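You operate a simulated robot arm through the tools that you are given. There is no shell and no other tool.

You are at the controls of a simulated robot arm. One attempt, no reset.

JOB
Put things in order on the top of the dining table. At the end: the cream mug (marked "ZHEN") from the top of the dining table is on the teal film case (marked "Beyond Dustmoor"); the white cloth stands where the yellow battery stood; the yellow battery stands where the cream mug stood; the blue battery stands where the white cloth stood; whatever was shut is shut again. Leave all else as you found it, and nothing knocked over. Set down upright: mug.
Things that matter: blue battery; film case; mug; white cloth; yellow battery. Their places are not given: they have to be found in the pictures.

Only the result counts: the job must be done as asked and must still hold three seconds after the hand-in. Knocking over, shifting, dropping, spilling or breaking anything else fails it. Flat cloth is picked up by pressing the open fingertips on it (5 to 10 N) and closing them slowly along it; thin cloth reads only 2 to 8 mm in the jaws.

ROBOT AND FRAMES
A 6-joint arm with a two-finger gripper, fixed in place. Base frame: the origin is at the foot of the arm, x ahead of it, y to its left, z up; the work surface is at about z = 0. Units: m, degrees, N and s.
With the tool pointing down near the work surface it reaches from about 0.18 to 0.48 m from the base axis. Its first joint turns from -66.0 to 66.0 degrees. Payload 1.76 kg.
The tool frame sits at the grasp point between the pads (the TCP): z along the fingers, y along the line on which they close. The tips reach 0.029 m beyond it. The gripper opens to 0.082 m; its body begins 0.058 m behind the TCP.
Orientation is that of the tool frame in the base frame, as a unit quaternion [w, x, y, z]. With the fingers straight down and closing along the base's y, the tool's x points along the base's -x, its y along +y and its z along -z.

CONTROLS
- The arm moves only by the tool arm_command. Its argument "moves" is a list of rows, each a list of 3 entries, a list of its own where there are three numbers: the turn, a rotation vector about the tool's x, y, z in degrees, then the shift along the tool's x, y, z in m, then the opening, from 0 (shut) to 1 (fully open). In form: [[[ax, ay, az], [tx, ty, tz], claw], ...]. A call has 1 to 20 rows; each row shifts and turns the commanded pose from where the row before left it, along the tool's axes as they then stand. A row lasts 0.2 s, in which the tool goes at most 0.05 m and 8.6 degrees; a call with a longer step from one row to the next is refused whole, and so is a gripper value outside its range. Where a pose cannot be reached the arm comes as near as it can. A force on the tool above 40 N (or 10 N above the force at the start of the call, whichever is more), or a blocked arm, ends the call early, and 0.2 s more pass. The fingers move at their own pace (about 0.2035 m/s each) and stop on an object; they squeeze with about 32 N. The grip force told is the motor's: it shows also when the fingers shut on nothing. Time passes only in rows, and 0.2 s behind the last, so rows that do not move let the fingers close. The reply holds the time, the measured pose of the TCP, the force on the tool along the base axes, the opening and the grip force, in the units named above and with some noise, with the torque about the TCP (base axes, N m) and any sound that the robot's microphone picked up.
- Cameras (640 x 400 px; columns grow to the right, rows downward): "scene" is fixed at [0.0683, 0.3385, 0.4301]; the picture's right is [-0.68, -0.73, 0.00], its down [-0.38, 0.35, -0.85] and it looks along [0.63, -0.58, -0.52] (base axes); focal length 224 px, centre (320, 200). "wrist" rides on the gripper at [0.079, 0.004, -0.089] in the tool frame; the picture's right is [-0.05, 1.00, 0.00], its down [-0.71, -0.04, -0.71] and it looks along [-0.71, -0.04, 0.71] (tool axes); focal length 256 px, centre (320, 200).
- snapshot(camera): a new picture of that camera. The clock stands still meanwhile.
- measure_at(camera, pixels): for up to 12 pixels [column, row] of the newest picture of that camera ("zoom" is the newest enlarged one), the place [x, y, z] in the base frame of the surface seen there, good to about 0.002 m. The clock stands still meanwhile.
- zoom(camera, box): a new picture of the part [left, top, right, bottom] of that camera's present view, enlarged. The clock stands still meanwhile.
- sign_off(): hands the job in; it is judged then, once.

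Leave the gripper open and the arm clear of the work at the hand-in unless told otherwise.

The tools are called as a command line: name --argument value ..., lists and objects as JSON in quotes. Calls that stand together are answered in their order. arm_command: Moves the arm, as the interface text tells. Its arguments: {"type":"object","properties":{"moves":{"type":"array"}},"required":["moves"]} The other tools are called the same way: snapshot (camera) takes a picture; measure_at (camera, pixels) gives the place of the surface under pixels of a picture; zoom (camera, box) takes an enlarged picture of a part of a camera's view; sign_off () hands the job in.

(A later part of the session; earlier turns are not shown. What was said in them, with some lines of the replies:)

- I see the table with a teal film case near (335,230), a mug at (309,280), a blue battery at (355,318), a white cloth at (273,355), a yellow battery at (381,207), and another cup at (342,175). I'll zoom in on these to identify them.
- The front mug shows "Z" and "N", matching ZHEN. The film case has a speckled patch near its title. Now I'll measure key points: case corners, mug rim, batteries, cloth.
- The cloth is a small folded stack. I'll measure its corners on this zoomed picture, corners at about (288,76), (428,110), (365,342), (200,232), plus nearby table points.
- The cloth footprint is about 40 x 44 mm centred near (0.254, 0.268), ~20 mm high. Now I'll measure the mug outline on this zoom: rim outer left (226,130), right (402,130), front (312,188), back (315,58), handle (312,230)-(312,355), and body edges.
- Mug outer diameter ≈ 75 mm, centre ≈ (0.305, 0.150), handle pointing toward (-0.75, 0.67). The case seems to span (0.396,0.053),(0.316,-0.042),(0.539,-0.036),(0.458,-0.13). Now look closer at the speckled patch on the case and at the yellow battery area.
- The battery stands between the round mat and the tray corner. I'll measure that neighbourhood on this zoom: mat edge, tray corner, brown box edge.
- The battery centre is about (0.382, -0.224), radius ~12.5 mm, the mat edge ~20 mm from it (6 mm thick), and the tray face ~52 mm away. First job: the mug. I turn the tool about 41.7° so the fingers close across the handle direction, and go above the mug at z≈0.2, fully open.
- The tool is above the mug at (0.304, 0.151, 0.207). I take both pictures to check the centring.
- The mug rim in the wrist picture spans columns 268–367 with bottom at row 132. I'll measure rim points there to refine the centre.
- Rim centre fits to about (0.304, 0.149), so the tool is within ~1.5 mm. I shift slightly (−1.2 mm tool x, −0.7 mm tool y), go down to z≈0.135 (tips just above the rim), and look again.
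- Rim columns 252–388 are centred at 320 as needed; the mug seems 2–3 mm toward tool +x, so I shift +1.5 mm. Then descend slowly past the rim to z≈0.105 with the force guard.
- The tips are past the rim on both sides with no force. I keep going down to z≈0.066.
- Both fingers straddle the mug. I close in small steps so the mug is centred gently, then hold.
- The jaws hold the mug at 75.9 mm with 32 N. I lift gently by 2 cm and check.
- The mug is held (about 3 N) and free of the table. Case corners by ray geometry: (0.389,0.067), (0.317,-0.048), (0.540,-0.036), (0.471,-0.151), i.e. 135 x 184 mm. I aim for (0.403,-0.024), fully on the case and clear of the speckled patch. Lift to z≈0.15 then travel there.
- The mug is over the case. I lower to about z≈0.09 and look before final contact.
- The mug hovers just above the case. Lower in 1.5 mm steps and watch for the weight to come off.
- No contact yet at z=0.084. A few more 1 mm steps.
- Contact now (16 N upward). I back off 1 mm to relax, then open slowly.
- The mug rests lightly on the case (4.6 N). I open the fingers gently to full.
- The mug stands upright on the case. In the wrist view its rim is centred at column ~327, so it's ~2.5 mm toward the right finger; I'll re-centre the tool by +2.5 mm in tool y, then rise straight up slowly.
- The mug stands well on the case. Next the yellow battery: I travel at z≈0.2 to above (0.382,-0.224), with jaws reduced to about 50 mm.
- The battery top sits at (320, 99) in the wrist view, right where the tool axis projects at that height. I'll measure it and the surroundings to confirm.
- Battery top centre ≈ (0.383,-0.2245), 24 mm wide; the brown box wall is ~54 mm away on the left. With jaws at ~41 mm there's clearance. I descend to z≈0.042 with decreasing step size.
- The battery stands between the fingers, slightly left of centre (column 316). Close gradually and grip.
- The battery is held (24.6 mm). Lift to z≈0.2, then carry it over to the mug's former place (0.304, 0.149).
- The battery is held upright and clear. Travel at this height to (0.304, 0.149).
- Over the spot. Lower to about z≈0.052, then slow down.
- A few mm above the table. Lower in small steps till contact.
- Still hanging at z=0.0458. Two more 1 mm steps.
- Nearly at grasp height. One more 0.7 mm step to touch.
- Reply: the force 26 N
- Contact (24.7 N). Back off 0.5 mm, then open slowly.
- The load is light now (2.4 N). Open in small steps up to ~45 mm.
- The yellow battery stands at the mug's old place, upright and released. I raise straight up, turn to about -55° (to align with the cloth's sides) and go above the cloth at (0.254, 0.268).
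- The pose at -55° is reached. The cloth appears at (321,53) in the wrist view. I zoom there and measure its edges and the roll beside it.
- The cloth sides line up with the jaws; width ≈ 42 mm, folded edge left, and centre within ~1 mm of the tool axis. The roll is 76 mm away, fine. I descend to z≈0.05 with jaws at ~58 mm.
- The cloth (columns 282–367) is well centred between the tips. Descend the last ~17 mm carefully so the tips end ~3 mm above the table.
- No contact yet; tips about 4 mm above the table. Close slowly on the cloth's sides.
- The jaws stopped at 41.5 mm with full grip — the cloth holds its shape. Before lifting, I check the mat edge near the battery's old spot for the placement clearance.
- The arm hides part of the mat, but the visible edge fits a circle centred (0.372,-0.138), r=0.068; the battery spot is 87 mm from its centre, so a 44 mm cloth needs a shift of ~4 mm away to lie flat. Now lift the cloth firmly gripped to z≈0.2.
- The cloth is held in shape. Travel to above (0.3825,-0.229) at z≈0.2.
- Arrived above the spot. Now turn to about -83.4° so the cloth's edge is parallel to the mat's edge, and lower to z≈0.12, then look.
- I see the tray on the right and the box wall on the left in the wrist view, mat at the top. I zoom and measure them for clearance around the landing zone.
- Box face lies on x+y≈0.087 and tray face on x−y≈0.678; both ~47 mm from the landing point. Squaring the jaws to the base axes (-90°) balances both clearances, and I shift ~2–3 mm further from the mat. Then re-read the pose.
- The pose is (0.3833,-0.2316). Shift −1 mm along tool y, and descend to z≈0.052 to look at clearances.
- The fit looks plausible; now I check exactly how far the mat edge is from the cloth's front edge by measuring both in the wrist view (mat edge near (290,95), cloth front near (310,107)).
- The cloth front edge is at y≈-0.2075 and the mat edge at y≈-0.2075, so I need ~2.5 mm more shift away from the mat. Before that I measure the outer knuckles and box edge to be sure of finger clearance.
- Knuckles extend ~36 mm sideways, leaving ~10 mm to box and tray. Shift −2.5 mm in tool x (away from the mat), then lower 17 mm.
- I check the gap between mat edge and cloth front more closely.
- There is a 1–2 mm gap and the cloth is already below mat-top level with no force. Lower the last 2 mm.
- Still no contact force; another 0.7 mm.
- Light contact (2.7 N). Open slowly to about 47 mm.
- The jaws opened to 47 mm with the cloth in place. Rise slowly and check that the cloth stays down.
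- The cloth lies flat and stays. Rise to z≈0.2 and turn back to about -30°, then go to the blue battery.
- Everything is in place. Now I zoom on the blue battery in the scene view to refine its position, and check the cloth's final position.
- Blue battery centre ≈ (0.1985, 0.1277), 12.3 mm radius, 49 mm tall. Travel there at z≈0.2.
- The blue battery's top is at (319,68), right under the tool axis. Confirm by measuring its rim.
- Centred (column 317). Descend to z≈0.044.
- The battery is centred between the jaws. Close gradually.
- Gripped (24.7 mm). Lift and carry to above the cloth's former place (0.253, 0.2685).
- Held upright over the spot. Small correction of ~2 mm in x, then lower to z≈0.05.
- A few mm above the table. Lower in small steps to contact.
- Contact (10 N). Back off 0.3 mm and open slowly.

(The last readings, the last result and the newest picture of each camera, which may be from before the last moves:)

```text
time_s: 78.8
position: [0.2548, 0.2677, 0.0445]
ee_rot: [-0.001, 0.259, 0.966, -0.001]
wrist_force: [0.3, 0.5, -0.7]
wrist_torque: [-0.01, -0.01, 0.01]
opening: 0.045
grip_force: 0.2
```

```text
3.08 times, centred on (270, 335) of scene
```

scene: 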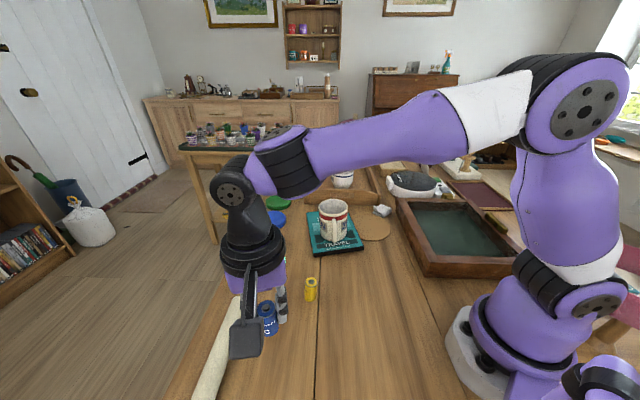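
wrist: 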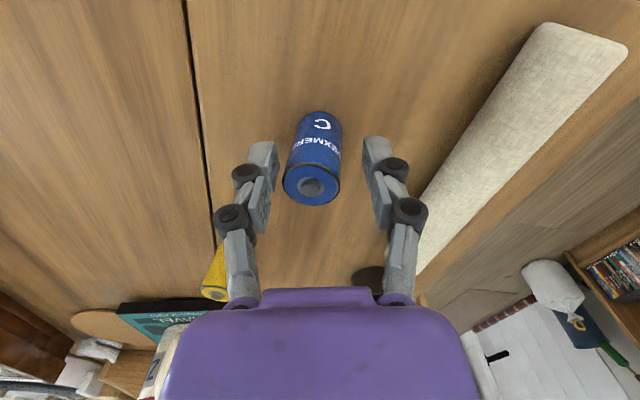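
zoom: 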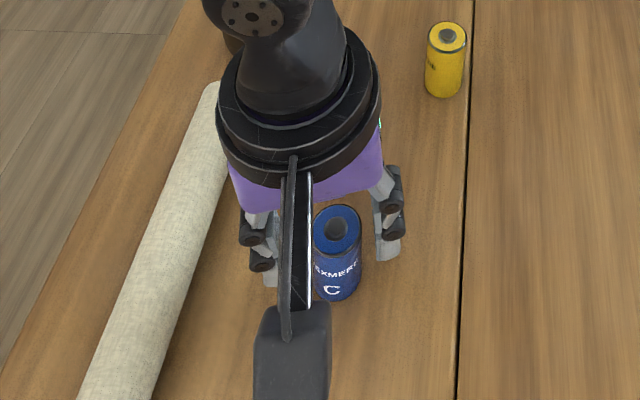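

The blue battery stands upright and free. Re-centre by −2 mm, rise straight up, then retreat to near the start pose, opening the gripper fully.

arm_command --moves '[[[0, 0, 0], [0, -0.002, 0], 0.55], [[0, 0, 0], [0, 0, -0.005], 0.55], [[0, 0, 0], [0, 0, -0.015], 0.55], [[0, 0, 0], [0, 0, -0.025], 0.55], [[0, 0, 0], [0, 0, -0.03], 0.6], [[0, 0, 0], [0, 0, -0.03], 0.8], [[0, 0, 0], [0, 0, -0.03], 1], [[0, 0, 0], [0, 0, -0.03], 1], [[0, 0, 0], [0, 0, -0.03], 1], [[0, 0, 0], [0, 0, -0.03], 1], [[0, 0, 0], [0, 0, -0.02], 1], [[0, 0, 0], [0, 0, 0], 1]]'

snapshot --camera "scene"

```text
time_s: 81.4
position: [0.252, 0.266, 0.2878]
ee_rot: [0.0, 0.259, 0.966, 0.0]
wrist_force: [0.4, -0.2, 0.7]
wrist_torque: [0.03, -0.02, -0.03]
opening: 0.0821
grip_force: 0.1
```

```text
taken
```

scene: 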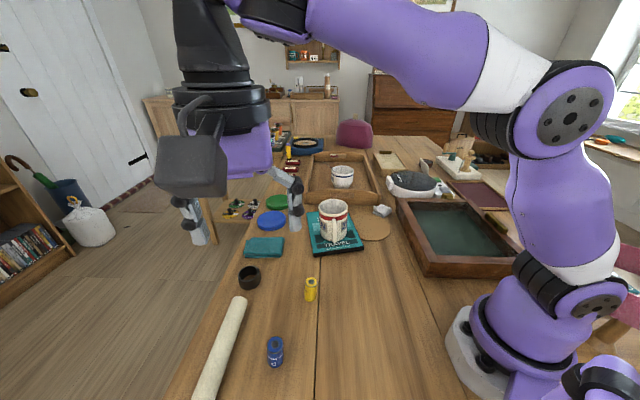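

All looks right. I move back toward the starting pose, then inspect every item.

arm_command --moves '[[[0, 0, -7.5], [0, 0, -0.005], 1], [[0, 0, -7.5], [0, 0, -0.005], 1], [[0, 0, -7.5], [0, 0, -0.005], 1], [[0, 0, -7.5], [0, 0, -0.005], 1], [[0, 0, 0], [-0.00537, -0.02889, 0], 1], [[0, 0, 0], [-0.00537, -0.02889, 0], 1], [[0, 0, 0], [-0.00537, -0.02889, 0], 1], [[0, 0, 0], [-0.00537, -0.02889, 0], 1], [[0, 0, 0], [-0.00537, -0.02889, 0], 1], [[0, 0, 0], [-0.00537, -0.02889, 0], 1], [[0, 0, 0], [-0.00537, -0.02889, 0], 1], [[0, 0, 0], [0, 0, 0], 1]]'

snapshot --camera "scene"

snapshot --camera "wrist"

zoom --camera "scene" --box '[240, 160, 420, 380]'

```text
time_s: 84.0
position: [0.2901, 0.0648, 0.3095]
ee_rot: [0.0, 0.0, 1.0, 0.001]
wrist_force: [-0.4, 0.5, -0.3]
wrist_torque: [-0.02, 0.0, 0.03]
opening: 0.082
grip_force: 0.1
```

```text
taken
```

scene: 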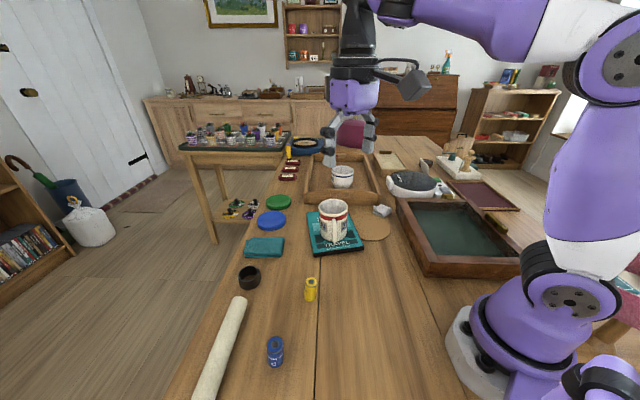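

```text
taken
```

wrist: 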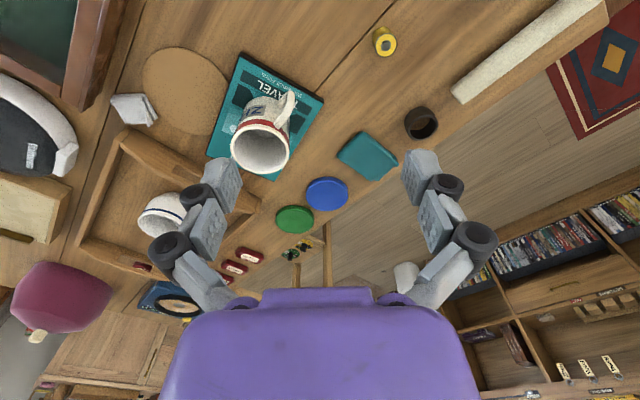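

```text
1.82 times, centred on (330, 270) of scene
```

zoom: 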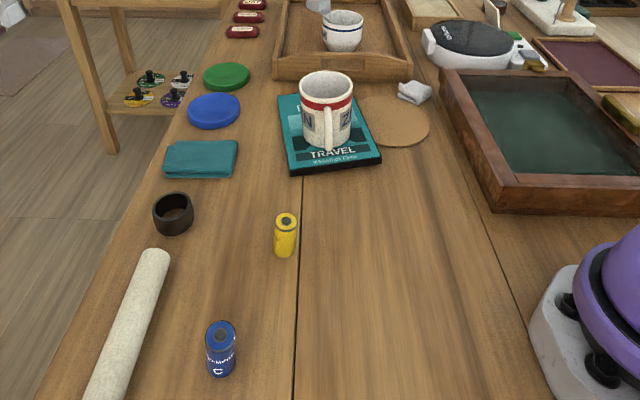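

Everything seems in place. I check closely the mug on the case and the cloth beside the mat, and that the case has not shifted.

zoom --camera "scene" --box '[295, 190, 405, 260]'

measure_at --camera "scene" --pixels '[[319, 208], [348, 208], [333, 217], [333, 201], [307, 213], [362, 246], [314, 252], [310, 280], [310, 285], [274, 340], [274, 350], [382, 210]]'

zoom --camera "wrist" --box '[90, 40, 330, 200]'

```text
5.71 times, centred on (350, 225) of scene
```

zoom: 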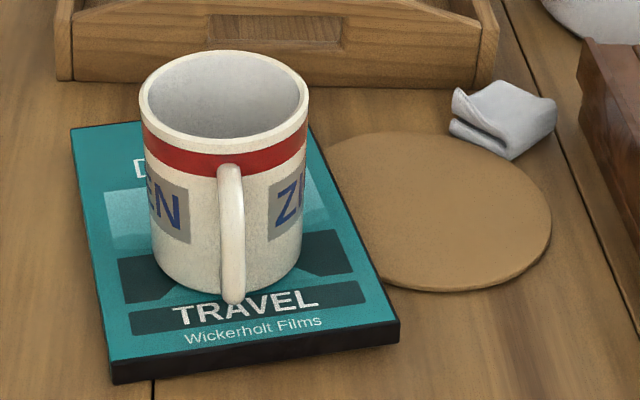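

```text
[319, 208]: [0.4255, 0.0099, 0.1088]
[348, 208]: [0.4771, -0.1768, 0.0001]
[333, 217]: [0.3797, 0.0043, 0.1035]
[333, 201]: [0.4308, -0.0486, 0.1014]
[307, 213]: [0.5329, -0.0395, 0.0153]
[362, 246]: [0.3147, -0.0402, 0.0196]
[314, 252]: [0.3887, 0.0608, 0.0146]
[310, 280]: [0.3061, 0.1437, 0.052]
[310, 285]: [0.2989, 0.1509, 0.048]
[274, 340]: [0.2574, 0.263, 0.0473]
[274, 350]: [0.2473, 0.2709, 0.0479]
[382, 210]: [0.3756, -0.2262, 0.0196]
```

```text
2.50 times, centred on (210, 120) of wrist
```

zoom: 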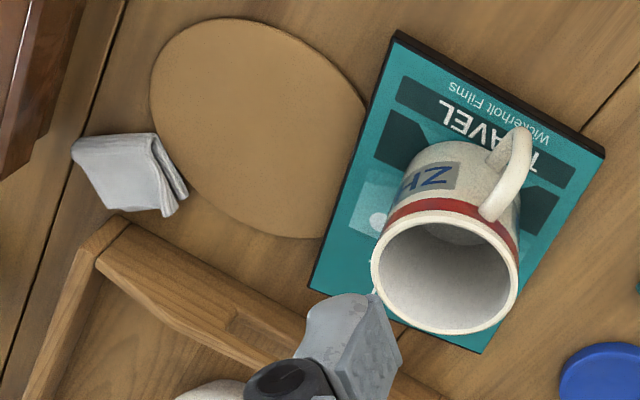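

The mug stands upright on the film case, which has not moved. The cloth lies flat at the yellow battery's old spot, beside the mat. The yellow battery stands at the mug's old place and the blue one at the cloth's. Nothing else moved, the gripper is open and the arm is clear, so I hand in the job.

sign_off

```text
The job is handed in.
```

I've handed in the job with every item at its target. The final pictures show nothing else moved or knocked over.

| Item | Where it is now |
|---|---|
| Cream mug ("ZHEN") | Upright on the teal film case ("Beyond Dustmoor"), fully on its top. I aimed it clear of the speckled patch near the title. |
| White cloth | Flat at the yellow battery's old spot. Its centre is about 7 mm off, because centred exactly it would have overlapped the round mat. |
| Yellow battery | Standing upright at the mug's old spot. |
| Blue battery | Standing upright at the white cloth's old spot. |

I didn't open anything, so nothing needed shutting again. The gripper is open and the arm is back near its starting pose.
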